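You operate a simulated robot arm through the tools that you are given. There is no shell and no other tool.

Carry out the task below with a simulated robot arm. There is one attempt and no reset: what you move stays moved.

TASK
Raise the grey machine's tank to the card's height and fill it.
Fine: the drain stands open; shut it before you fill; leave the other controls alone.

It is judged by the outcome, as a careful person would: the job done as asked, and still so three seconds after it is handed in. It fails if anything else is knocked over, pushed out of place, dropped, spilled or broken.

THE ROBOT
A 7-joint arm with a two-finger parallel gripper, fixed in place. Base frame: the origin is at the foot of the arm, x ahead of it, y to its left, z up; the work surface is at about z = 0.92. Readings come in m, rad, newtons and seconds.
With the tool pointing down near the work surface it reaches from about 0.1 to 0.64 m from the base axis. Its first joint turns from -1.152 to 1.152 rad. Payload 1.57 kg.
Tool frame: the origin (TCP) lies between the finger pads and is the grasp point; the fingertips stand 0.03 m ahead of it; z points along the fingers, y is the line along which they close. Largest opening 0.08 m; finger width 0.017, thickness 0.012; the body of the gripper, 0.04 by 0.082 m, starts 0.08 m behind the TCP.
Orientation is told as [roll, pitch, yaw] about the base's x, y, z axes, in that order, counted from this pose: with the fingers straight down and closing along the base's y, the tool's x points along the base's -x, its y along +y and its z along -z.

THE INTERFACE
- The arm moves only by the tool play_rows. Its argument "plan" is one flat list of numbers, 7 for each row, row after row: the shift along the tool's x, y, z in m, then the turn, a rotation vector about the tool's x, y, z in degrees, then the gripper command, from -1 (shut) to 1 (fully open), values between in proportion. In form: [x, y, z, wx, wy, wz, fingers, x, y, z, wx, wy, wz, fingers, ...]. A call has 1 to 20 rows; each row shifts and turns the commanded pose from where the row before left it, along the tool's axes as they then stand. Each row takes 0.2 s and may step no farther than 0.05 m and 0.15 rad from the row before; otherwise, or with a gripper value out of range, the whole call is refused. A pose out of reach is approached as far as the arm can. The call stops where the force on the tool passes 40 N (or 10 N more than at its start, if that is more) or the arm is blocked; 0.2 s more then pass. The fingers move at their own pace (about 0.072 m/s each) and stop on an object; they squeeze with about 34 N. The grip force told is the motor's: it shows also when the fingers shut on nothing. Time passes only in rows, and 0.2 s behind the last, so rows that do not move let the fingers close. It gives the time, the measured TCP pose, the force on the tool (base axes), the opening and the grip force at its end, in the units of the frame above (readings bear some noise), with the torque about the TCP (base axes, N m) and any sound that the robot's microphone picked up.
- Cameras (640 x 400 px; columns grow to the right, rows downward): "scene" is fixed at [0.0521, 0.4354, 1.4161]; the picture's right is [-0.79, -0.61, 0.00], its down [-0.41, 0.53, -0.74] and it looks along [0.46, -0.59, -0.67] (base axes); focal length 221 px, centre (320, 200). "wrist" rides on the gripper at [0.072, -0.007, -0.122] in the tool frame; the picture's right is [0.09, 1.00, 0.00], its down [-0.84, 0.08, -0.54] and it looks along [-0.54, 0.05, 0.84] (tool axes); focal length 238 px, centre (320, 200). There is no depth. A picture from a camera that has moved, and an enlarged one, comes with that camera's place and axes in the base frame and with its lens.
- capture(camera): a new picture of that camera. It takes no simulated time.
- inspect(camera, box): a new picture of the part [left, top, right, bottom] of that camera's present view, enlarged. It takes no simulated time.
- job_done(): hands the job in; it is judged then, once.

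Nothing tells you positions but the pictures and the camera data. Unless the task says otherwise, let go and move clear before handing in.

The tools are called after "Call:" by a JSON object that holds its "name" and its "arguments". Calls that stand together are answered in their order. play_rows: Moves the arm, as the interface text tells. Its arguments: {"type":"object","properties":{"plan":{"type":"array"}},"required":["plan"]} The other tools are called the same way: capture (camera) takes a picture; inspect (camera, box) takes an enlarged picture of a part of a camera's view; job_done () hands the job in.

At the start:

```text
time_s: 0.0
tool_pos: [0.3127, 0.0566, 1.2502]
orientation: [0.002, 0.0, 0.001]
force: [0.0, 0.8, -0.1]
ft_torque: [0.02, -0.01, -0.01]
grip_width: 0.08
grasp_force: 0.1
```

scene: 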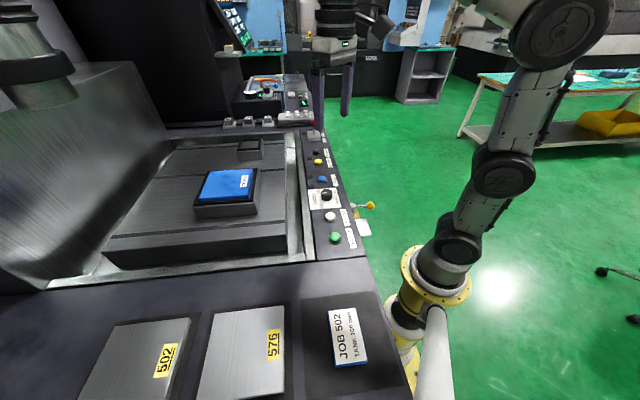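
wrist: 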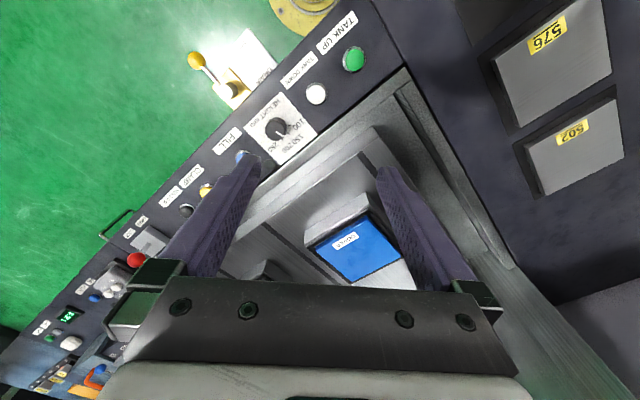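

I see a grey machine with a control panel (tank up, tank down, a height dial, fill, and others), a drain lever at the edge, and a job card. I'll take closer looks first.

Call:
{"name": "inspect", "arguments": {"camera": "scene", "box": [280, 120, 400, 260]}}

Call:
{"name": "inspect", "arguments": {"camera": "scene", "box": [300, 290, 400, 390]}}

Call:
{"name": "inspect", "arguments": {"camera": "wrist", "box": [180, 0, 420, 170]}}

Call:
{"name": "inspect", "arguments": {"camera": "wrist", "box": [0, 120, 260, 400]}}

Call:
{"name": "inspect", "arguments": {"camera": "scene", "box": [180, 60, 340, 220]}}

```text
2.86 times, centred on (340, 190) of scene
camera zoom: at [0.0521, 0.4354, 1.4161], right [-0.79, -0.61, 0.0], down [-0.41, 0.53, -0.74], along [0.46, -0.59, -0.67], focal length 632 px, centre (263, 229)
```

zoom: 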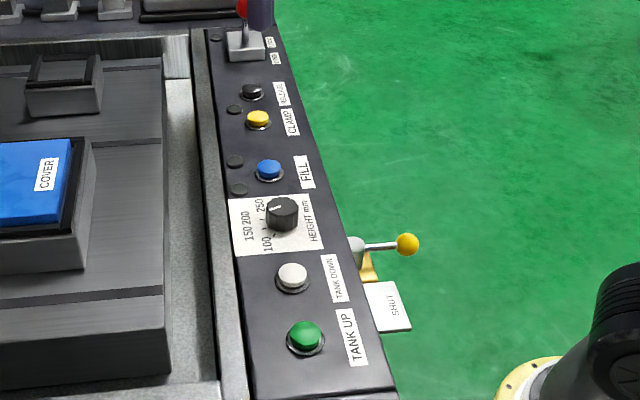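

```text
4.00 times, centred on (350, 340) of scene
camera zoom: at [0.0521, 0.4354, 1.4161], right [-0.79, -0.61, 0.0], down [-0.41, 0.53, -0.74], along [0.46, -0.59, -0.67], focal length 884 px, centre (200, -360)
```

zoom: 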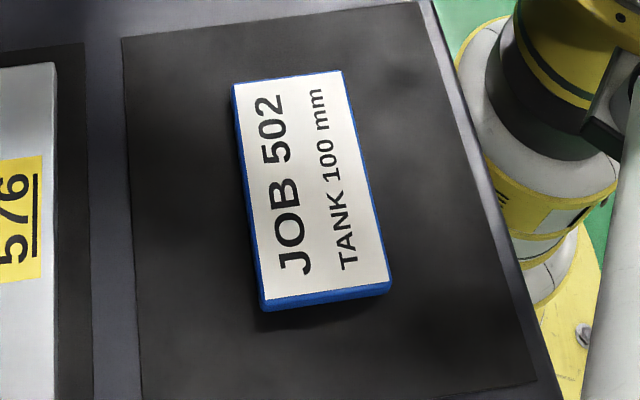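

```text
2.35 times, centred on (300, 85) of wrist
camera zoom: at [0.2416, 0.0492, 1.3737], right [-0.09, 1.0, 0.0], down [0.84, 0.08, 0.54], along [0.54, 0.05, -0.84], focal length 561 px, centre (367, 471)
```

zoom: 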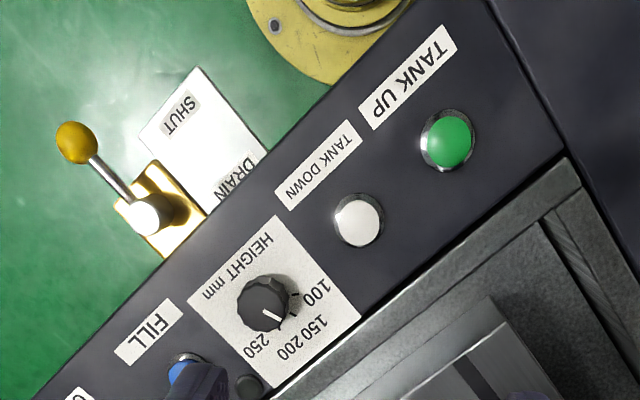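

```text
1.43 times, centred on (130, 260) of wrist
camera zoom: at [0.2416, 0.0492, 1.3737], right [-0.09, 1.0, 0.0], down [0.84, 0.08, 0.54], along [0.54, 0.05, -0.84], focal length 340 px, centre (591, 114)
```

zoom: 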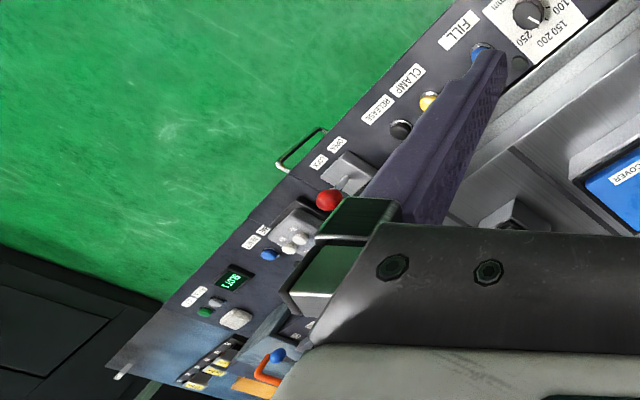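

```text
2.50 times, centred on (260, 140) of scene
camera zoom: at [0.0521, 0.4354, 1.4161], right [-0.79, -0.61, 0.0], down [-0.41, 0.53, -0.74], along [0.46, -0.59, -0.67], focal length 552 px, centre (470, 350)
```

zoom: 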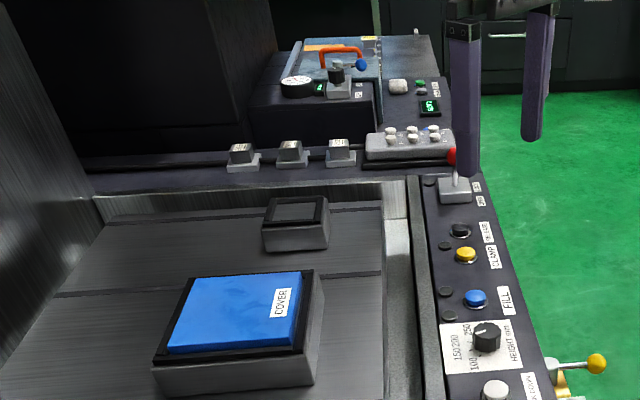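

The panel holds TANK UP (green), TANK DOWN (white), the HEIGHT dial (100–250), FILL (blue) and CLAMP/RELEASE. The drain lever is on the machine's side below the panel edge, and the card says 100 mm. I'll zoom in on the dial and drain before moving.

Call:
{"name": "inspect", "arguments": {"camera": "wrist", "box": [255, 85, 325, 155]}}

Call:
{"name": "inspect", "arguments": {"camera": "wrist", "box": [180, 20, 300, 120]}}

Call:
{"name": "inspect", "arguments": {"camera": "scene", "box": [300, 170, 400, 250]}}

Call:
{"name": "inspect", "arguments": {"camera": "scene", "box": [100, 130, 320, 290]}}

```text
5.71 times, centred on (290, 120) of wrist
camera zoom: at [0.2416, 0.0492, 1.3737], right [-0.09, 1.0, 0.0], down [0.84, 0.08, 0.54], along [0.54, 0.05, -0.84], focal length 1362 px, centre (491, 657)
```

zoom: 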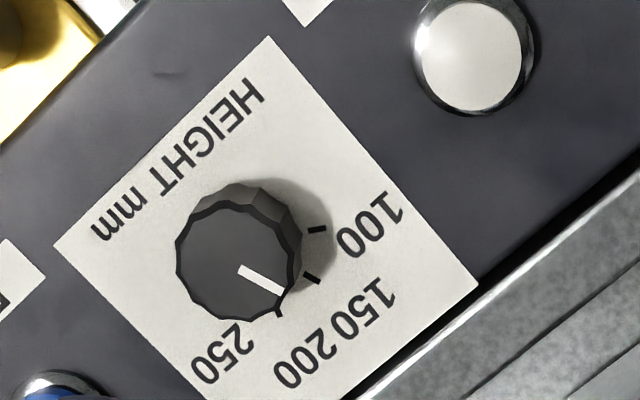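

```text
4.00 times, centred on (240, 70) of wrist
camera zoom: at [0.2416, 0.0492, 1.3737], right [-0.09, 1.0, 0.0], down [0.84, 0.08, 0.54], along [0.54, 0.05, -0.84], focal length 953 px, centre (640, 720)
```

zoom: 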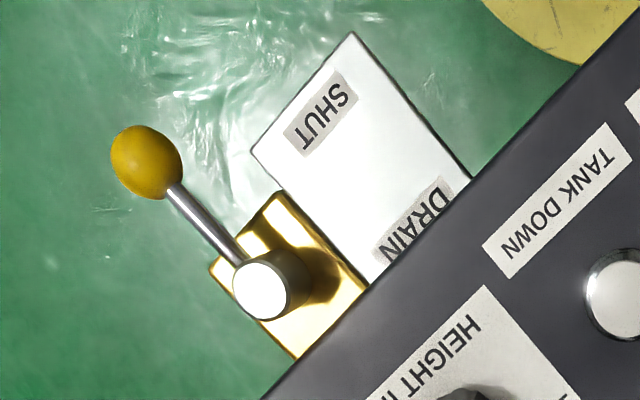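

```text
5.00 times, centred on (350, 210) of scene
camera zoom: at [0.0521, 0.4354, 1.4161], right [-0.79, -0.61, 0.0], down [-0.41, 0.53, -0.74], along [0.46, -0.59, -0.67], focal length 1105 px, centre (170, 150)
```

zoom: 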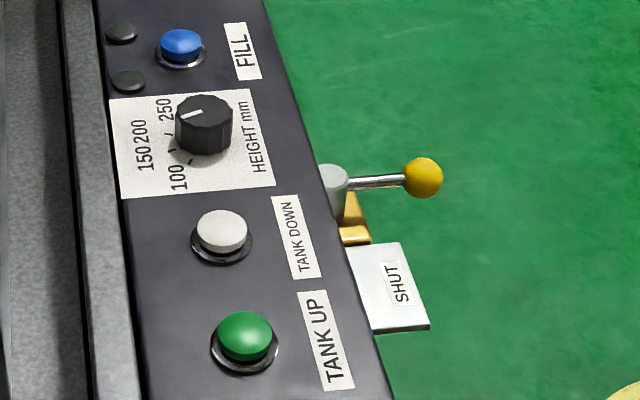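

```text
2.50 times, centred on (210, 210) of scene
camera zoom: at [0.0521, 0.4354, 1.4161], right [-0.79, -0.61, 0.0], down [-0.41, 0.53, -0.74], along [0.46, -0.59, -0.67], focal length 552 px, centre (595, 175)
```

zoom: 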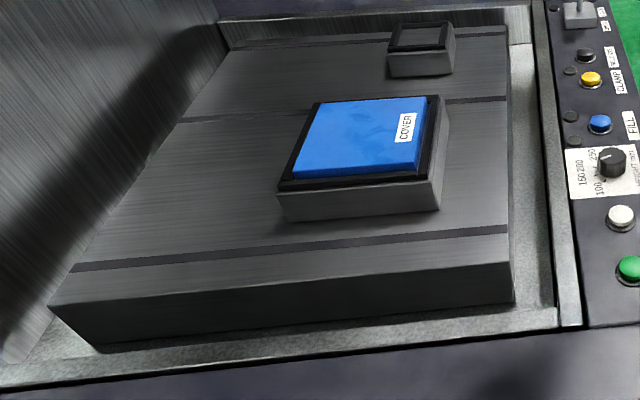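

The card calls for 100 mm and the dial seems to sit near 150, so it has to turn to 100. The drain lever points outward, and SHUT is a quarter turn toward the plate. I'll turn the gripper to line up with the panel and get a closer look.

Call:
{"name": "play_rows", "arguments": {"plan": [0, -0.0455, 0.03, 0, 0, 0, 1, 0, -0.0455, 0.03, 0, 0, 0, 1, 0, -0.0455, 0.03, 0, 0, 0, 1, 0, 0, 0, 0, 0, -7.5, 1, 0, 0, 0, 0, 0, -7.5, 1, 0, 0, 0, 0, 0, -7.5, 1, 0, 0, 0, 0, 0, -7.5, 1, 0, 0, 0, 0, 0, -7.5, 1, 0, 0, 0, 0, 0, -7.5, 1]}}

Call:
{"name": "capture", "arguments": {"camera": "wrist"}}

```text
refused: row 1 steps farther than a row can; nothing moved
```

```text
taken
camera wrist: at [0.2416, 0.0492, 1.3737], right [-0.09, 1.0, 0.0], down [0.84, 0.08, 0.54], along [0.54, 0.05, -0.84], focal length 238 px, centre (320, 200)
```

wrist: 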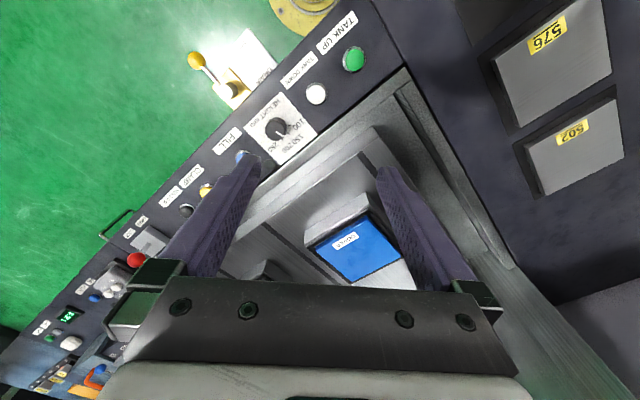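

The row step has to stay within 0.05 m in total, so I'll make the same move toward the panel and dial with smaller steps.

Call:
{"name": "play_rows", "arguments": {"plan": [0, -0.034, 0.025, 0, 0, 0, 1, 0, -0.034, 0.025, 0, 0, 0, 1, 0, -0.034, 0.025, 0, 0, 0, 1, 0, -0.034, 0.025, 0, 0, 0, 1, 0, 0, 0, 0, 0, -7.5, 1, 0, 0, 0, 0, 0, -7.5, 1, 0, 0, 0, 0, 0, -7.5, 1, 0, 0, 0, 0, 0, -7.5, 1, 0, 0, 0, 0, 0, -7.5, 1, 0, 0, 0, 0, 0, -7.5, 1]}}

Call:
{"name": "capture", "arguments": {"camera": "wrist"}}

Call:
{"name": "capture", "arguments": {"camera": "scene"}}

```text
time_s: 2.2
tool_pos: [0.3131, -0.0805, 1.1514]
orientation: [0.0, 0.0, 0.787]
force: [0.3, 0.4, -0.4]
ft_torque: [0.02, -0.02, 0.0]
grip_width: 0.08
grasp_force: 0.0
```

```text
taken
camera wrist: at [0.2675, -0.1364, 1.2739], right [-0.77, 0.64, 0.0], down [0.54, 0.65, 0.54], along [0.35, 0.42, -0.84], focal length 238 px, centre (320, 200)
```

wrist: 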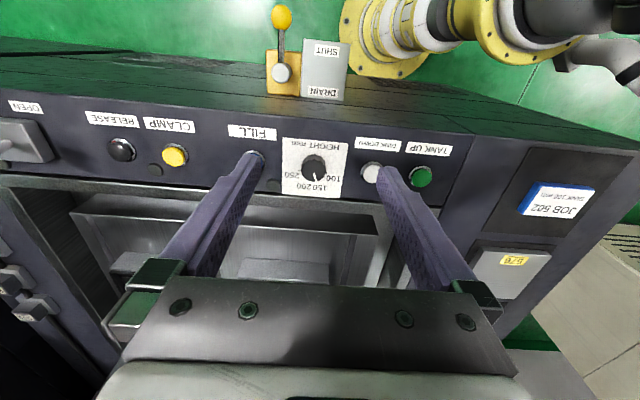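

```text
taken
```

scene: 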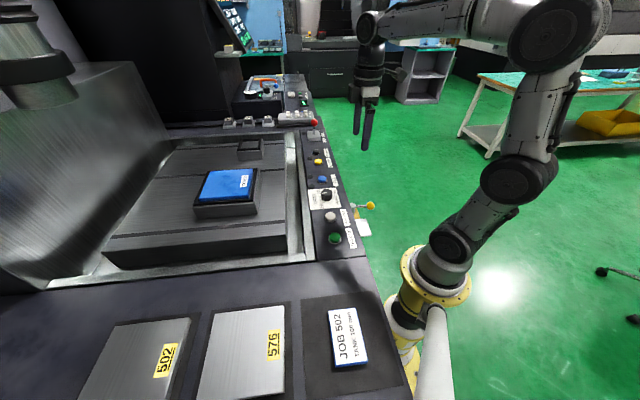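

The panel now runs across the wrist view, with the drain lever and plate beyond its outer edge. I'll zoom in for accurate positions.

Call:
{"name": "inspect", "arguments": {"camera": "wrist", "box": [220, 0, 380, 110]}}

Call:
{"name": "inspect", "arguments": {"camera": "wrist", "box": [270, 130, 360, 210]}}

Call:
{"name": "inspect", "arguments": {"camera": "wrist", "box": [220, 100, 460, 220]}}

Call:
{"name": "inspect", "arguments": {"camera": "scene", "box": [300, 160, 400, 250]}}

```text
3.64 times, centred on (300, 55) of wrist
camera zoom: at [0.2675, -0.1364, 1.2739], right [-0.77, 0.64, 0.0], down [0.54, 0.65, 0.54], along [0.35, 0.42, -0.84], focal length 867 px, centre (393, 727)
```

zoom: 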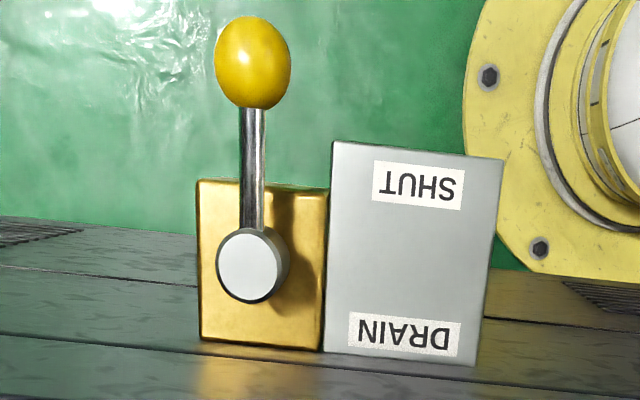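

```text
5.00 times, centred on (315, 170) of wrist
camera zoom: at [0.2675, -0.1364, 1.2739], right [-0.77, 0.64, 0.0], down [0.54, 0.65, 0.54], along [0.35, 0.42, -0.84], focal length 1192 px, centre (345, 350)
```

zoom: 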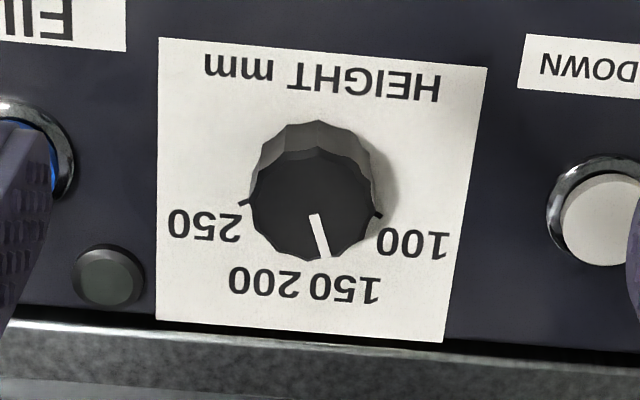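

```text
2.67 times, centred on (340, 160) of wrist
camera zoom: at [0.2675, -0.1364, 1.2739], right [-0.77, 0.64, 0.0], down [0.54, 0.65, 0.54], along [0.35, 0.42, -0.84], focal length 636 px, centre (267, 307)
```

zoom: 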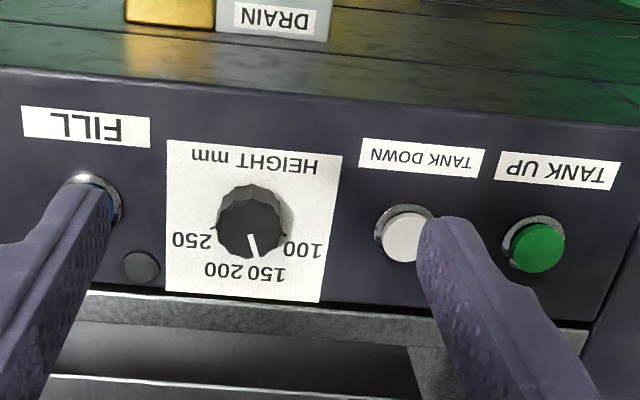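

```text
4.44 times, centred on (350, 205) of scene
camera zoom: at [0.0521, 0.4354, 1.4161], right [-0.79, -0.61, 0.0], down [-0.41, 0.53, -0.74], along [0.46, -0.59, -0.67], focal length 982 px, centre (187, 178)
```

zoom: 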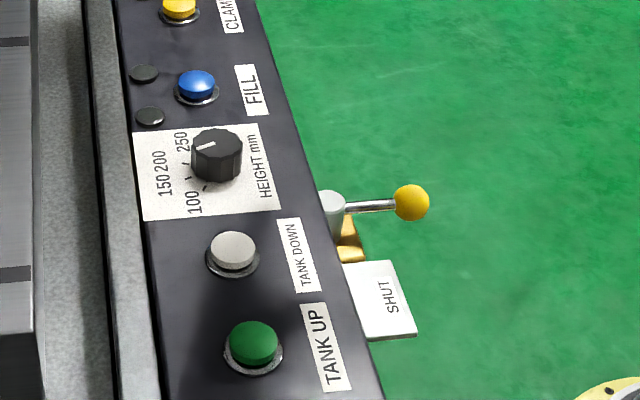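

The dial has 100 at one end of its scale and its pointer is on 150, so it needs about 40° counter-clockwise seen from above. I place the knob top near (0.377, -0.019, 0.942), so I'll move above it and check alignment.

Call:
{"name": "play_rows", "arguments": {"plan": [-0.0177, -0.0004, 0.026, 0, 0, 0, 1, -0.0177, -0.0004, 0.026, 0, 0, 0, 1, -0.0177, -0.0004, 0.026, 0, 0, 0, 1, -0.0177, -0.0004, 0.026, 0, 0, 0, 1, -0.0177, -0.0004, 0.026, 0, 0, 0, 1, 0, 0, 0, 0, 0, 0, 1]}}

Call:
{"name": "capture", "arguments": {"camera": "wrist"}}

Call:
{"name": "inspect", "arguments": {"camera": "wrist", "box": [240, 80, 400, 200]}}

Call:
{"name": "capture", "arguments": {"camera": "scene"}}

```text
time_s: 3.6
tool_pos: [0.3763, -0.0204, 1.0195]
orientation: [-0.002, 0.0, 0.786]
force: [-0.4, -0.5, 0.1]
ft_torque: [-0.02, 0.04, 0.03]
grip_width: 0.08
grasp_force: 0.1
```

```text
taken
camera wrist: at [0.3309, -0.0752, 1.1426], right [-0.77, 0.64, 0.0], down [0.54, 0.65, 0.54], along [0.35, 0.42, -0.84], focal length 238 px, centre (320, 200)
```

wrist: 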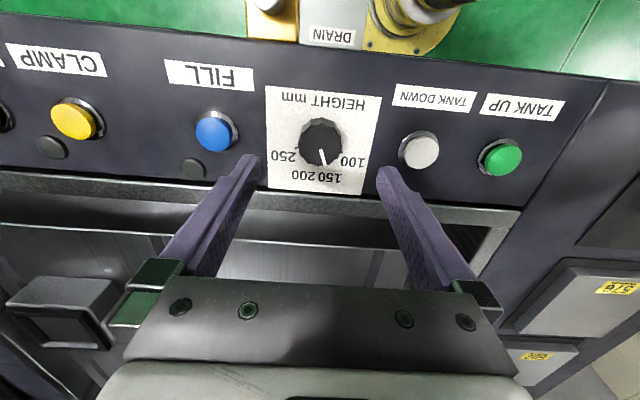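

```text
3.33 times, centred on (320, 140) of wrist
camera zoom: at [0.3309, -0.0752, 1.1426], right [-0.77, 0.64, 0.0], down [0.54, 0.65, 0.54], along [0.35, 0.42, -0.84], focal length 794 px, centre (320, 400)
```

zoom: 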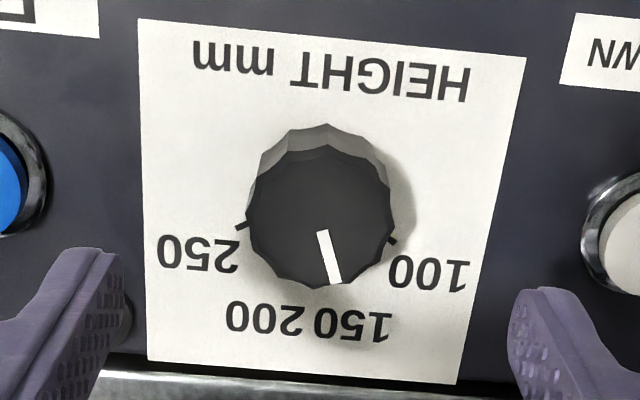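

```text
taken
```

scene: 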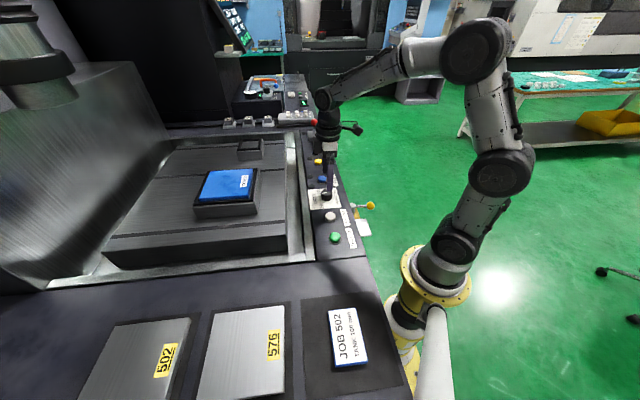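

The knob is centred between the fingers. Next I'll lower around it and close.

Call:
{"name": "play_rows", "arguments": {"plan": [0, 0, 0.02, 0, 0, 0, 1, 0, 0, 0.02, 0, 0, 0, 1, 0, 0, 0.0195, 0, 0, 0, 1, 0, 0, 0, 0, 0, 0, 1, 0, 0, 0, 0, 0, 0, -1, 0, 0, 0, 0, 0, 0, -1, 0, 0, 0, 0, 0, 0, -1, 0, 0, 0, 0, 0, 0, -1]}}

Call:
{"name": "capture", "arguments": {"camera": "wrist"}}

```text
time_s: 5.4
tool_pos: [0.3757, -0.0206, 0.9609]
orientation: [0.002, 0.001, 0.787]
force: [6.5, -6.7, -5.7]
ft_torque: [0.08, -0.09, 0.0]
grip_width: 0.0377
grasp_force: 43.8
```

```text
taken
camera wrist: at [0.3301, -0.0759, 1.0844], right [-0.77, 0.64, 0.0], down [0.54, 0.65, 0.54], along [0.35, 0.42, -0.84], focal length 238 px, centre (320, 200)
```

wrist: 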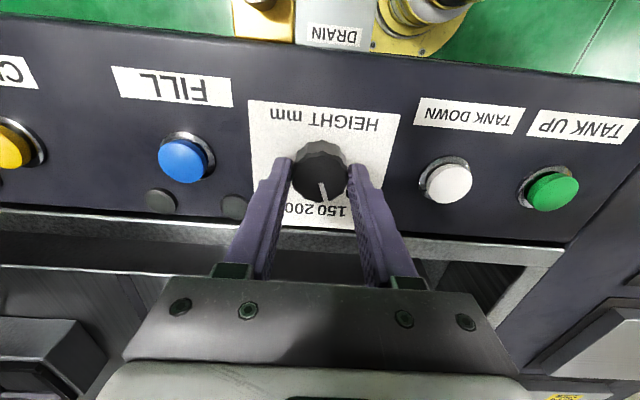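

The knob is gripped at 37.7 mm. Now I'll turn it 40° counter-clockwise seen from above.

Call:
{"name": "play_rows", "arguments": {"plan": [0, 0, 0, 0, 0, -8, -1, 0, 0, 0, 0, 0, -8, -1, 0, 0, 0, 0, 0, -8, -1, 0, 0, 0, 0, 0, -8, -1, 0, 0, 0, 0, 0, -8, -1, 0, 0, 0, 0, 0, 0, -1, 0, 0, 0, 0, 0, 0, -1]}}

Call:
{"name": "capture", "arguments": {"camera": "wrist"}}

Call:
{"name": "inspect", "arguments": {"camera": "wrist", "box": [240, 110, 400, 230]}}

```text
time_s: 7.0
tool_pos: [0.3753, -0.0213, 0.9619]
orientation: [0.0, 0.0, 1.485]
force: [2.2, -17.9, 5.6]
ft_torque: [-0.35, 0.36, -0.19]
grip_width: 0.0374
grasp_force: 43.6
```

```text
taken
camera wrist: at [0.3773, -0.0927, 1.0845], right [-1.0, -0.01, 0.0], down [-0.01, 0.84, 0.54], along [0.0, 0.54, -0.84], focal length 238 px, centre (320, 200)
```

wrist: 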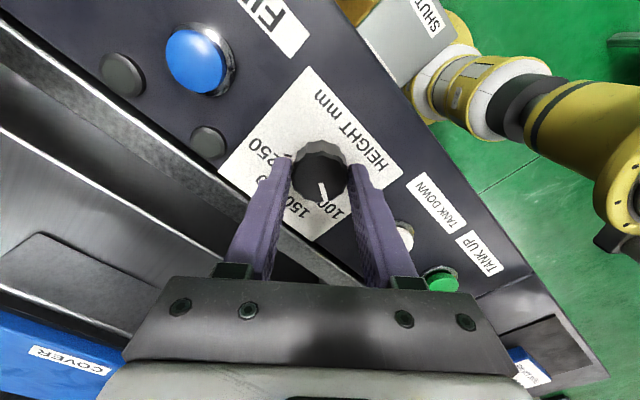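

```text
3.33 times, centred on (320, 170) of wrist
camera zoom: at [0.3773, -0.0927, 1.0845], right [-1.0, -0.01, 0.0], down [-0.01, 0.84, 0.54], along [0.0, 0.54, -0.84], focal length 794 px, centre (320, 300)
```

zoom: 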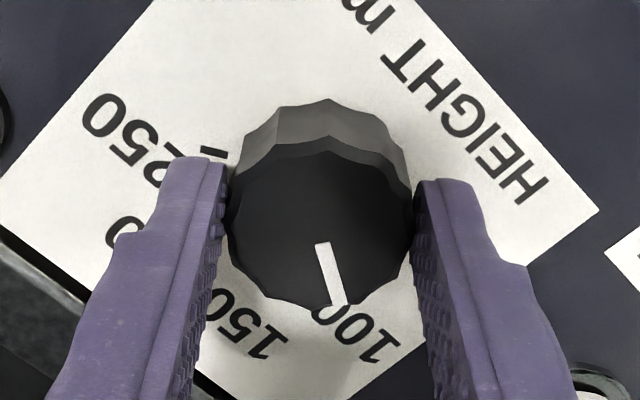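

The dial pointer has followed the turn and now points to 100. I'll release, rise, and check it against the tick.

Call:
{"name": "play_rows", "arguments": {"plan": [0, 0, 0, 0, 0, 0, 0.7, 0, 0, 0, 0, 0, 0, 0.7, 0, 0, -0.02, 0, 0, 0, 0.7, 0, 0, -0.03, 0, 0, 0, 1, 0, 0, -0.03, 0, 0, 8, 1, 0, 0, 0, 0, 0, 8, 1, 0, 0, 0, 0, 0, 8, 1, 0, 0, 0, 0, 0, 8, 1, 0, 0, 0, 0, 0, 8, 1, 0, 0, 0, 0, 0, 0, 1]}}

Call:
{"name": "capture", "arguments": {"camera": "wrist"}}

Call:
{"name": "inspect", "arguments": {"camera": "wrist", "box": [240, 80, 400, 200]}}

Call:
{"name": "inspect", "arguments": {"camera": "scene", "box": [300, 160, 400, 250]}}

```text
time_s: 9.2
tool_pos: [0.3769, -0.0196, 1.0406]
orientation: [0.001, 0.0, 0.785]
force: [-0.1, 1.1, 0.2]
ft_torque: [0.0, -0.02, -0.01]
grip_width: 0.08
grasp_force: 0.0
```

```text
taken
camera wrist: at [0.3312, -0.0747, 1.1637], right [-0.77, 0.64, 0.0], down [0.54, 0.65, 0.54], along [0.35, 0.42, -0.84], focal length 238 px, centre (320, 200)
```

wrist: 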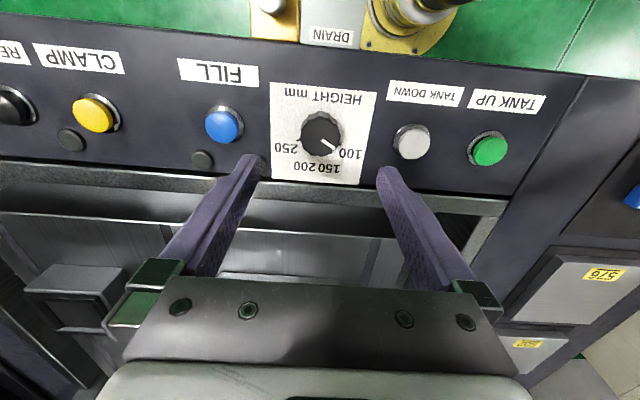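

```text
3.33 times, centred on (320, 140) of wrist
camera zoom: at [0.3312, -0.0747, 1.1637], right [-0.77, 0.64, 0.0], down [0.54, 0.65, 0.54], along [0.35, 0.42, -0.84], focal length 794 px, centre (320, 400)
```

zoom: 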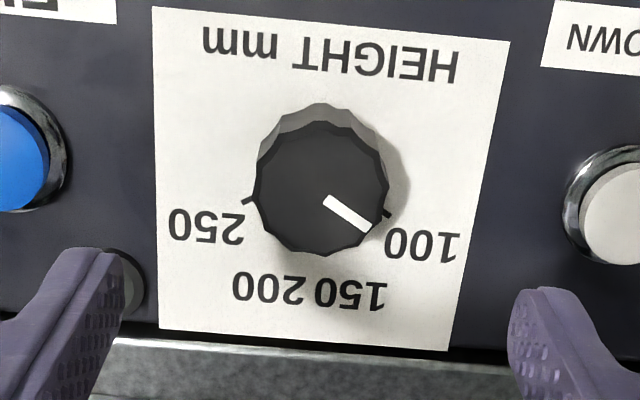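

```text
4.44 times, centred on (350, 205) of scene
camera zoom: at [0.0521, 0.4354, 1.4161], right [-0.79, -0.61, 0.0], down [-0.41, 0.53, -0.74], along [0.46, -0.59, -0.67], focal length 982 px, centre (187, 178)
```

zoom: 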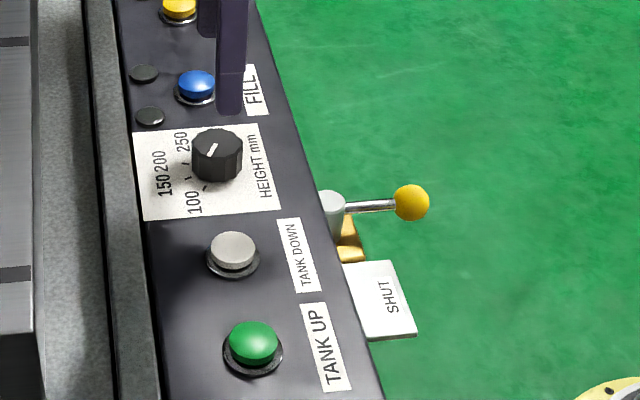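

The pointer lines up with the 100 tick. Next is the drain: the lever's pivot is near (0.345, -0.152) and its ball near (0.290, -0.207), at z about 0.79. I'll move beside it with closed fingers and look from there.

Call:
{"name": "play_rows", "arguments": {"plan": [0.0332, -0.0222, 0, 0, 0, 0, -1, 0.0332, -0.0222, 0, 0, 0, 0, -1, 0.0332, -0.0222, 0.01, 0, 0, 0, -1, 0.0332, -0.0222, 0.02, 0, 0, 0, -1, 0.0332, -0.0222, 0.02, 0, 0, 0, -1, 0, 0, 0, 0, 0, 0, -1]}}

Call:
{"name": "capture", "arguments": {"camera": "wrist"}}

Call:
{"name": "capture", "arguments": {"camera": "scene"}}

```text
time_s: 10.6
tool_pos: [0.3397, -0.2151, 0.9928]
orientation: [0.0, 0.0, 0.787]
force: [-0.1, -0.4, 0.1]
ft_torque: [-0.01, 0.0, 0.01]
grip_width: 0.0002
grasp_force: 21.4
```

```text
taken
camera wrist: at [0.2941, -0.2709, 1.1157], right [-0.77, 0.64, 0.0], down [0.54, 0.65, 0.54], along [0.35, 0.42, -0.84], focal length 238 px, centre (320, 200)
```

wrist: 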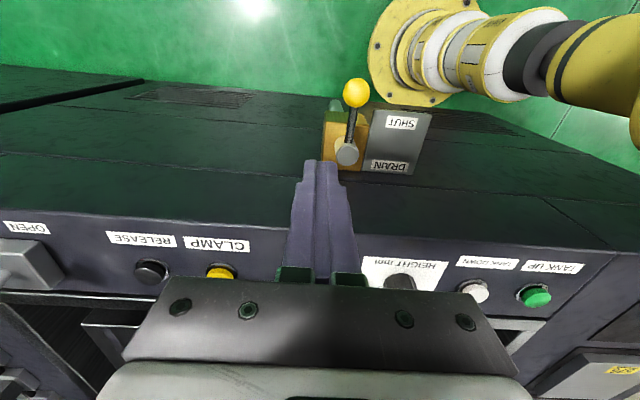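

```text
taken
```

scene: 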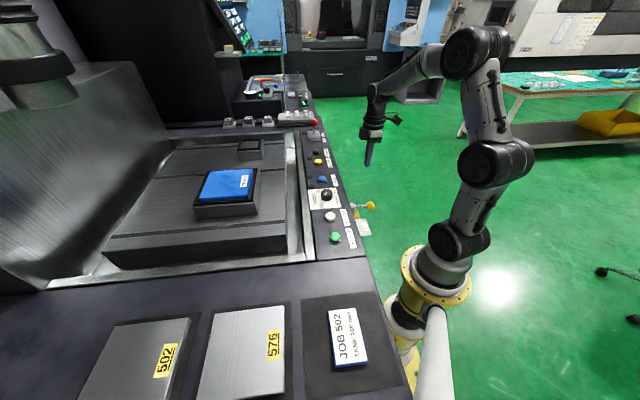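

Fingers are closed and just outside the lever on its FILL side. I'll zoom in on the lever.

Call:
{"name": "inspect", "arguments": {"camera": "wrist", "box": [300, 70, 450, 190]}}

Call:
{"name": "inspect", "arguments": {"camera": "scene", "box": [340, 140, 400, 250]}}

```text
3.33 times, centred on (375, 130) of wrist
camera zoom: at [0.2941, -0.2709, 1.1157], right [-0.77, 0.64, 0.0], down [0.54, 0.65, 0.54], along [0.35, 0.42, -0.84], focal length 794 px, centre (137, 433)
```

zoom: 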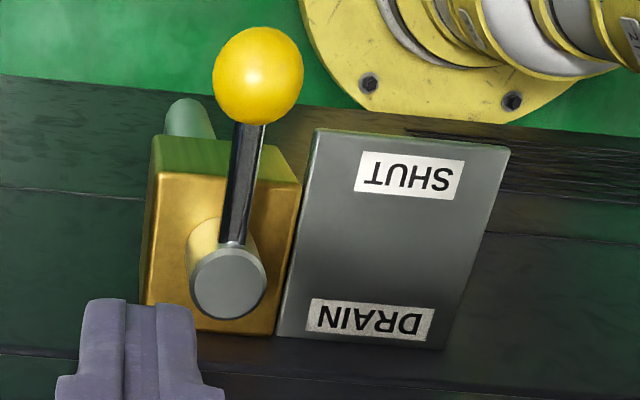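

```text
3.64 times, centred on (370, 195) of scene
camera zoom: at [0.0521, 0.4354, 1.4161], right [-0.79, -0.61, 0.0], down [-0.41, 0.53, -0.74], along [0.46, -0.59, -0.67], focal length 804 px, centre (138, 218)
```

zoom: 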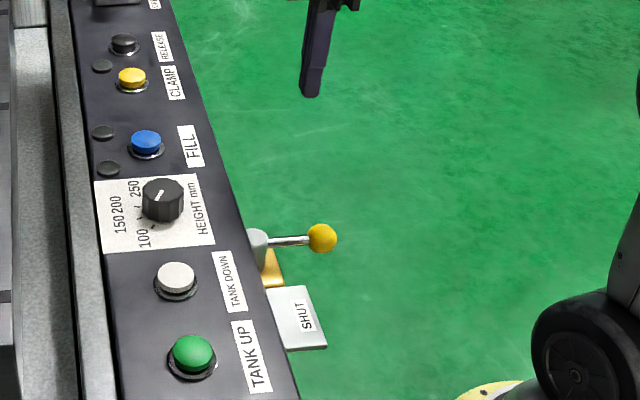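

The drain is a brass valve with its lever parallel to the outlet (open), and SHUT is a quarter turn toward the plate. I'll lower the closed fingers on the FILL side of the lever, with the tips just below the rod and above the valve body.

Call:
{"name": "play_rows", "arguments": {"plan": [0, 0, 0.0368, 0, 0, 0, -1, 0, 0, 0.0368, 0, 0, 0, -1, 0, 0, 0.0368, 0, 0, 0, -1, 0, 0, 0.0368, 0, 0, 0, -1, 0, 0, 0.0368, 0, 0, 0, -1, 0, 0, 0, 0, 0, 0, -1]}}

Call:
{"name": "capture", "arguments": {"camera": "wrist"}}

Call:
{"name": "capture", "arguments": {"camera": "scene"}}

```text
time_s: 12.0
tool_pos: [0.339, -0.2161, 0.8071]
orientation: [0.001, -0.002, 0.786]
force: [-0.3, -0.3, 0.0]
ft_torque: [0.0, 0.02, -0.03]
grip_width: 0.0
grasp_force: 21.3
```

```text
taken
camera wrist: at [0.2934, -0.2712, 0.9307], right [-0.77, 0.64, 0.0], down [0.54, 0.65, 0.54], along [0.35, 0.42, -0.84], focal length 238 px, centre (320, 200)
```

wrist: 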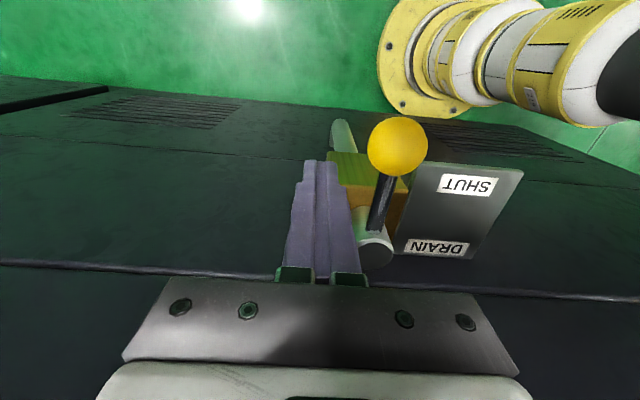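

```text
taken
```

scene: 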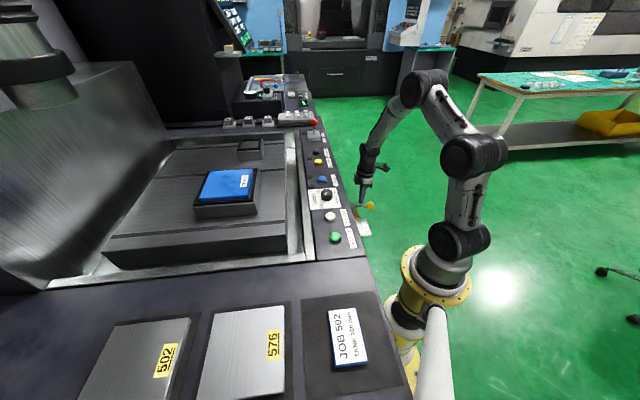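

My estimates hold in this view: ball near (0.290, -0.205) and pivot near (0.343, -0.150). I'll push the rod along its arc toward SHUT and stop at about 60° to check.

Call:
{"name": "play_rows", "arguments": {"plan": [-0.0018, 0.0231, 0, 0, 0, 0, -1, 0.0005, 0.0095, 0, 0, 0, 0, -1, 0.001, 0.0055, 0, 0, 0, 0, -1, 0.0005, 0.006, 0, 0, 0, 0, -1, -0.0005, 0.0064, 0, 0, 0, 0, -1, -0.0015, 0.0066, 0, 0, 0, 0, -1, -0.0022, 0.0061, 0, 0, 0, 0, -1, -0.0035, 0.0062, 0, 0, 0, 0, -1, -0.0043, 0.0057, 0, 0, 0, 0, -1]}}

Call:
{"name": "capture", "arguments": {"camera": "wrist"}}

Call:
{"name": "inspect", "arguments": {"camera": "scene", "box": [320, 140, 400, 250]}}

```text
time_s: 14.0
tool_pos: [0.2924, -0.1524, 0.8062]
orientation: [0.001, 0.0, 0.787]
force: [1.8, -3.5, 1.1]
ft_torque: [-0.04, -0.09, 0.0]
grip_width: 0.0
grasp_force: 21.7
```

```text
taken
camera wrist: at [0.2483, -0.2085, 0.9296], right [-0.77, 0.64, 0.0], down [0.54, 0.65, 0.54], along [0.34, 0.42, -0.84], focal length 238 px, centre (320, 200)
```

wrist: 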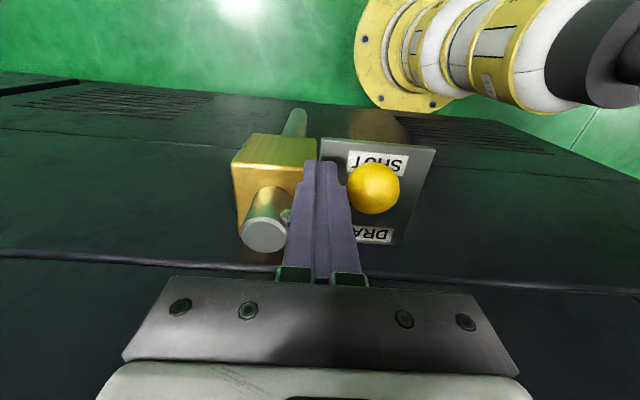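

```text
3.64 times, centred on (360, 195) of scene
camera zoom: at [0.0521, 0.4354, 1.4161], right [-0.79, -0.61, 0.0], down [-0.41, 0.53, -0.74], along [0.46, -0.59, -0.67], focal length 804 px, centre (174, 218)
```

zoom: 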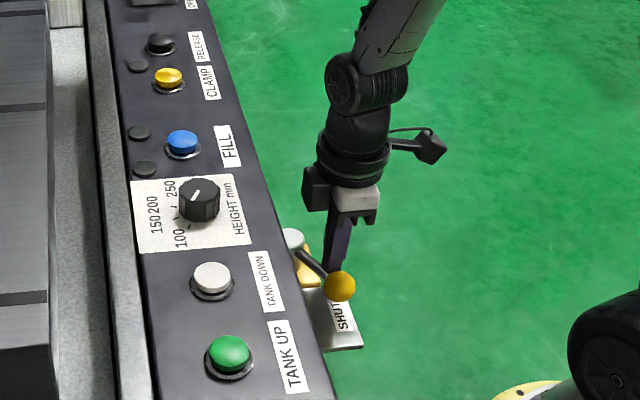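

The lever has turned about 60° toward SHUT with little force. I'll go on to 90°.

Call:
{"name": "play_rows", "arguments": {"plan": [-0.0055, 0.005, 0, 0, 0, 0, -1, -0.006, 0.0044, 0, 0, 0, 0, -1, -0.007, 0.0033, 0, 0, 0, 0, -1, -0.0075, 0.0023, 0, 0, 0, 0, -1, 0, 0, 0, 0, 0, 0, -1]}}

Call:
{"name": "capture", "arguments": {"camera": "wrist"}}

Call:
{"name": "inspect", "arguments": {"camera": "scene", "box": [320, 140, 400, 250]}}

```text
time_s: 15.2
tool_pos: [0.3003, -0.1252, 0.8064]
orientation: [0.004, 0.001, 0.787]
force: [-10.5, -16.6, 0.5]
ft_torque: [-0.36, -0.04, -0.05]
grip_width: 0.0
grasp_force: 21.0
```

```text
taken
camera wrist: at [0.2555, -0.1806, 0.93], right [-0.77, 0.64, 0.0], down [0.54, 0.65, 0.54], along [0.34, 0.42, -0.84], focal length 238 px, centre (320, 200)
```

wrist: 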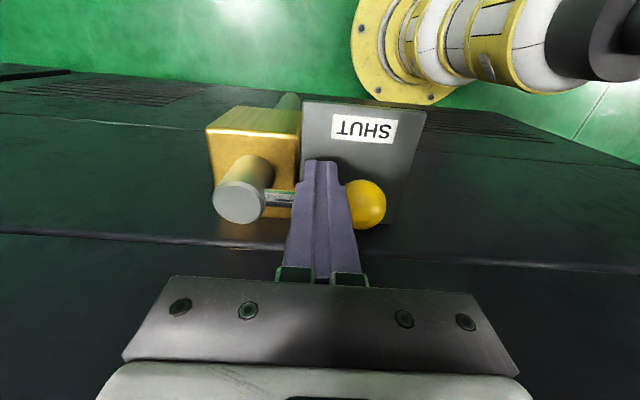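

```text
3.64 times, centred on (360, 195) of scene
camera zoom: at [0.0518, 0.4351, 1.4163], right [-0.79, -0.61, 0.0], down [-0.41, 0.53, -0.74], along [0.46, -0.59, -0.67], focal length 804 px, centre (174, 218)
```

zoom: 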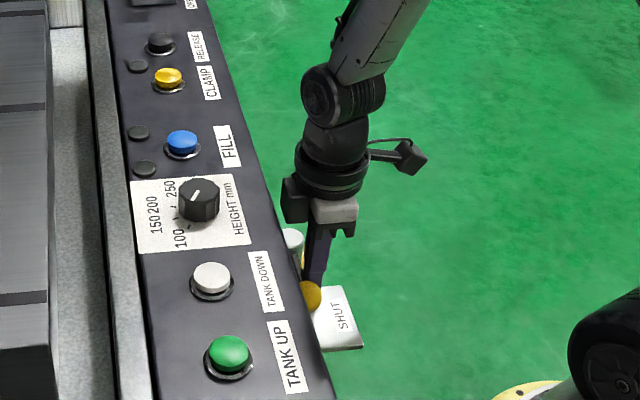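

The lever is now at about 90°, with a reaction of about 20 N. A small extra nudge will tell me whether it's at its stop.

Call:
{"name": "play_rows", "arguments": {"plan": [-0.0015, 0, 0, 0, 0, 0, -1, 0, 0, 0, 0, 0, 0, -1]}}

Call:
{"name": "capture", "arguments": {"camera": "wrist"}}

```text
time_s: 15.8
tool_pos: [0.2998, -0.1251, 0.8062]
orientation: [0.003, 0.004, 0.786]
force: [-7.3, -12.2, 2.3]
ft_torque: [-0.06, 0.1, -0.03]
grip_width: 0.0001
grasp_force: 21.6
stopped in row 2: the force on the tool passed its limit at 41 N (the readings are from after the stop); the commanded pose is now the measured one
```

```text
taken
camera wrist: at [0.2556, -0.1805, 0.9301], right [-0.77, 0.64, 0.0], down [0.54, 0.65, 0.54], along [0.34, 0.42, -0.84], focal length 238 px, centre (320, 200)
```

wrist: 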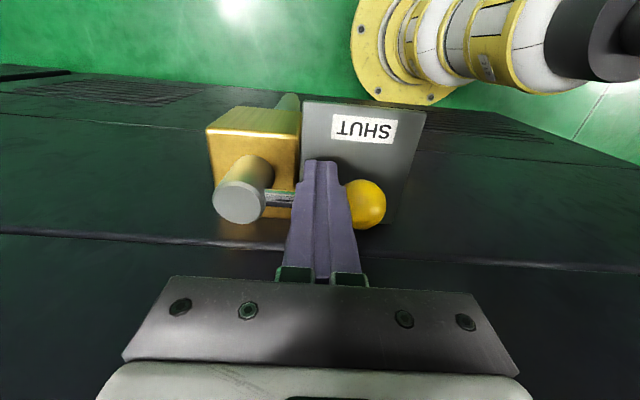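

The force hit its limit without any further motion, so the lever is against its SHUT stop. I'll back off outward, rise, and go above the green TANK UP button near (0.2535, 0.1045).

Call:
{"name": "play_rows", "arguments": {"plan": [0.02, 0, 0, 0, 0, 0, -1, 0.02, 0, 0, 0, 0, 0, -1, 0, 0, -0.0468, 0, 0, 0, -1, 0, 0, -0.0468, 0, 0, 0, -1, 0, 0, -0.0468, 0, 0, 0, -1, 0, 0, -0.0468, 0, 0, 0, -1, 0, 0, -0.0468, 0, 0, 0, -1, -0.0283, 0.0325, 0, 0, 0, 0, -1, -0.0283, 0.0325, 0, 0, 0, 0, -1, -0.0283, 0.0325, 0, 0, 0, 0, -1, -0.0283, 0.0325, 0, 0, 0, 0, -1, -0.0283, 0.0325, 0, 0, 0, 0, -1, -0.0283, 0.0325, 0, 0, 0, 0, -1, 0, 0, 0, 0, 0, 0, -1]}}

Call:
{"name": "capture", "arguments": {"camera": "wrist"}}

Call:
{"name": "capture", "arguments": {"camera": "scene"}}

```text
time_s: 18.8
tool_pos: [0.254, 0.1066, 1.0407]
orientation: [0.005, 0.002, 0.784]
force: [-1.1, -0.5, 0.1]
ft_torque: [0.0, 0.01, 0.03]
grip_width: 0.0
grasp_force: 21.7
```

```text
taken
camera wrist: at [0.2094, 0.0507, 1.1633], right [-0.77, 0.64, 0.0], down [0.54, 0.65, 0.54], along [0.34, 0.42, -0.84], focal length 238 px, centre (320, 200)
```

wrist: 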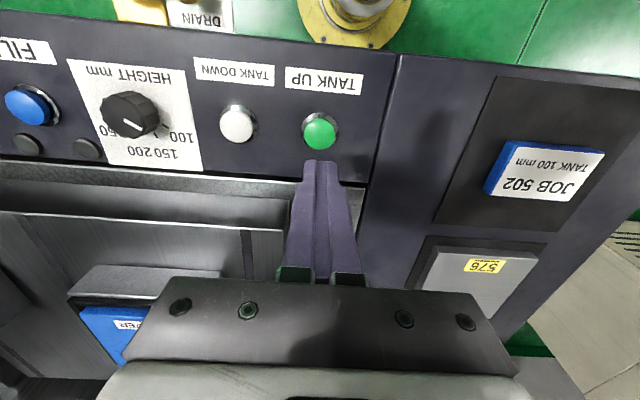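

```text
taken
```

scene: 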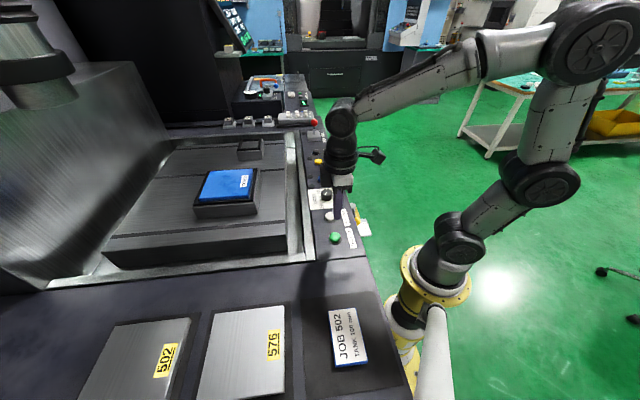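

The green button is under the closed fingertips. I'll lower to just above it and press in small steps.

Call:
{"name": "play_rows", "arguments": {"plan": [0.001, 0, 0.021, 0, 0, 0, -1, 0, 0, 0.021, 0, 0, 0, -1, 0, 0, 0.021, 0, 0, 0, -1, 0, 0, 0.004, 0, 0, 0, -1, 0, 0, 0.004, 0, 0, 0, -1, 0, 0, 0.004, 0, 0, 0, -1]}}

Call:
{"name": "capture", "arguments": {"camera": "wrist"}}

```text
time_s: 20.2
tool_pos: [0.2545, 0.1039, 0.9643]
orientation: [0.003, 0.004, 0.787]
force: [-0.2, -0.5, -0.2]
ft_torque: [-0.03, 0.0, -0.02]
grip_width: 0.0002
grasp_force: 21.2
```

```text
taken
camera wrist: at [0.209, 0.0489, 1.0883], right [-0.77, 0.64, 0.0], down [0.54, 0.65, 0.54], along [0.34, 0.42, -0.84], focal length 238 px, centre (320, 200)
```

wrist: 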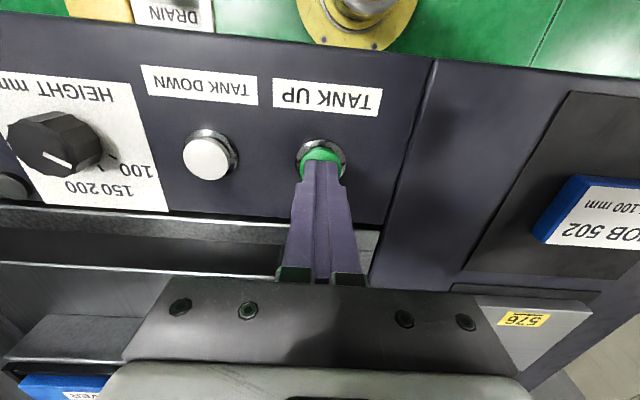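

The tip is just over the green button with no contact yet. I'll keep pressing down gently.

Call:
{"name": "play_rows", "arguments": {"plan": [0, 0, 0.003, 0, 0, 0, -1, 0, 0, 0.003, 0, 0, 0, -1]}}

Call:
{"name": "inspect", "arguments": {"camera": "wrist", "box": [260, 120, 380, 220]}}

Call:
{"name": "capture", "arguments": {"camera": "scene"}}

```text
time_s: 20.8
tool_pos: [0.2535, 0.1035, 0.961]
orientation: [0.004, 0.002, 0.785]
force: [-0.6, 0.0, 2.4]
ft_torque: [0.05, 0.01, 0.02]
grip_width: 0.0
grasp_force: 20.7
heard: click
```

```text
4.00 times, centred on (320, 170) of wrist
camera zoom: at [0.2095, 0.0488, 1.0836], right [-0.77, 0.64, 0.0], down [0.54, 0.65, 0.54], along [0.34, 0.42, -0.84], focal length 953 px, centre (320, 320)
```

zoom: 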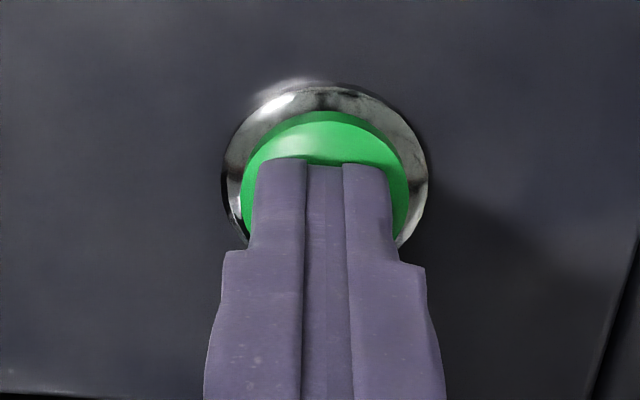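

```text
taken
```

scene: 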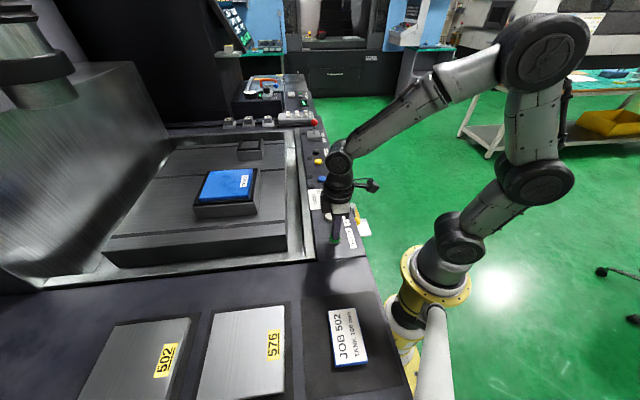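

A click was heard, so the button has actuated. I'll hold it for a moment and see whether the tank moves.

Call:
{"name": "play_rows", "arguments": {"plan": [0, 0, 0, 0, 0, 0, -1, 0, 0, 0, 0, 0, 0, -1, 0, 0, 0, 0, 0, 0, -1]}}

Call:
{"name": "capture", "arguments": {"camera": "scene"}}

Call:
{"name": "capture", "arguments": {"camera": "wrist"}}

```text
time_s: 21.6
tool_pos: [0.2546, 0.1043, 0.9604]
orientation: [0.004, 0.001, 0.786]
force: [0.1, 1.0, 2.7]
ft_torque: [0.03, -0.02, 0.01]
grip_width: 0.0003
grasp_force: 21.1
```

```text
taken
```

scene: 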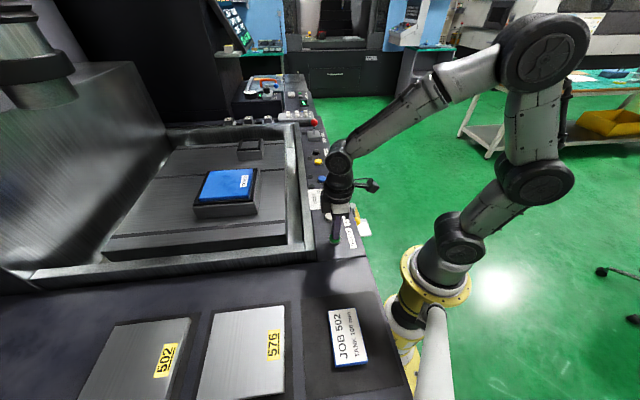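

```text
taken
camera wrist: at [0.2095, 0.0487, 1.0835], right [-0.77, 0.64, 0.0], down [0.54, 0.65, 0.54], along [0.34, 0.42, -0.84], focal length 238 px, centre (320, 200)
```

wrist: 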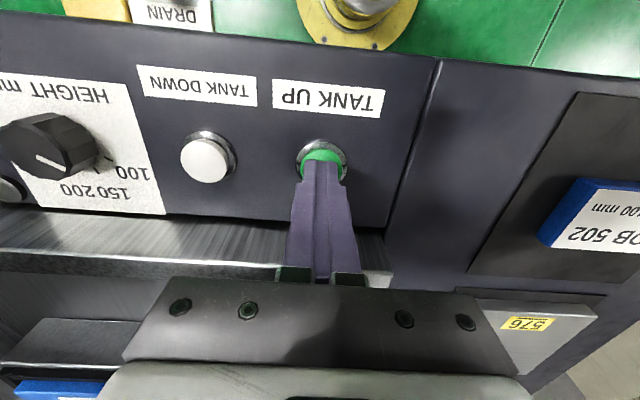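

The tank walls are rising. I'll release the button, lift away outward, and see whether the tank keeps rising to its set height by itself.

Call:
{"name": "play_rows", "arguments": {"plan": [0, 0, -0.01, 0, 0, 0, -1, 0, 0, -0.03, 0, 0, 0, -1, 0.02, 0, -0.04, 0, 0, 0, -1, 0.03, 0, -0.03, 0, 0, 0, -1]}}

Call:
{"name": "capture", "arguments": {"camera": "scene"}}

Call:
{"name": "play_rows", "arguments": {"plan": [0, 0, 0, 0, 0, 0, -1, 0, 0, 0, 0, 0, 0, -1, 0, 0, 0, 0, 0, 0, -1, 0, 0, 0, 0, 0, 0, -1]}}

Call:
{"name": "capture", "arguments": {"camera": "scene"}}

Call:
{"name": "capture", "arguments": {"camera": "wrist"}}

```text
time_s: 22.6
tool_pos: [0.2221, 0.068, 1.0701]
orientation: [0.003, 0.003, 0.786]
force: [0.6, -1.5, 0.5]
ft_torque: [0.01, -0.04, -0.02]
grip_width: 0.0002
grasp_force: 21.4
```

```text
taken
```

scene: 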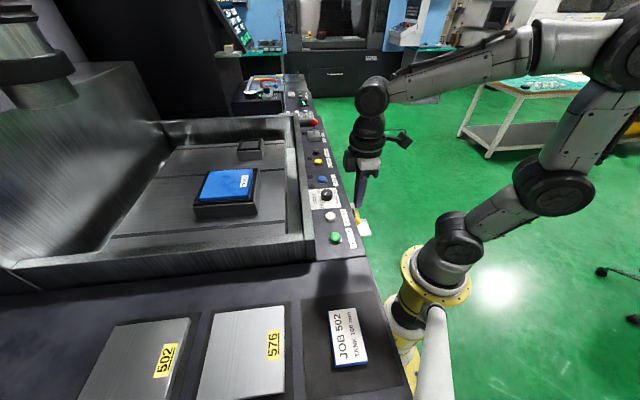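

```text
time_s: 23.6
tool_pos: [0.2216, 0.067, 1.0709]
orientation: [0.006, 0.004, 0.784]
force: [-0.3, 0.3, 0.3]
ft_torque: [0.0, 0.02, 0.01]
grip_width: 0.0
grasp_force: 21.5
```

```text
taken
```

scene: 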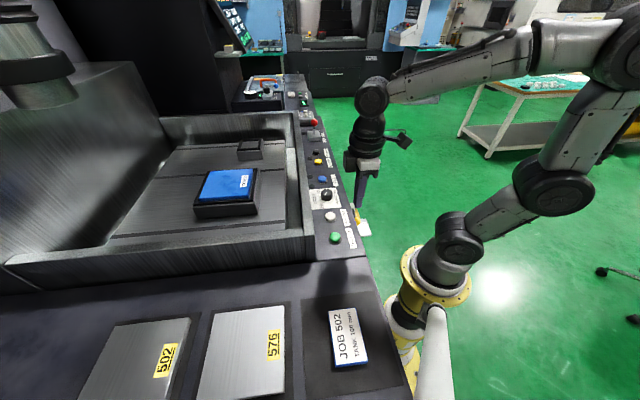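

```text
taken
camera wrist: at [0.1764, 0.013, 1.1943], right [-0.77, 0.64, 0.0], down [0.54, 0.65, 0.54], along [0.34, 0.42, -0.84], focal length 238 px, centre (320, 200)
```

wrist: 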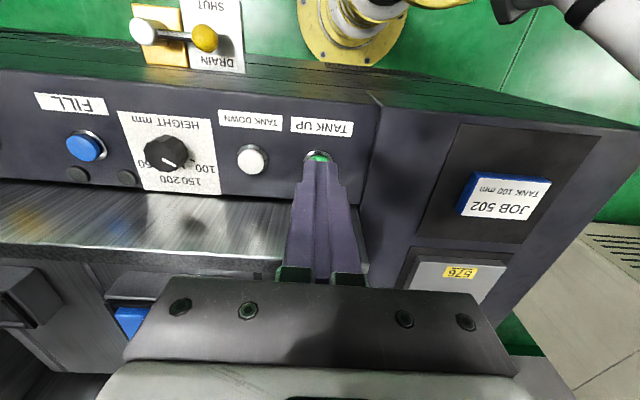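

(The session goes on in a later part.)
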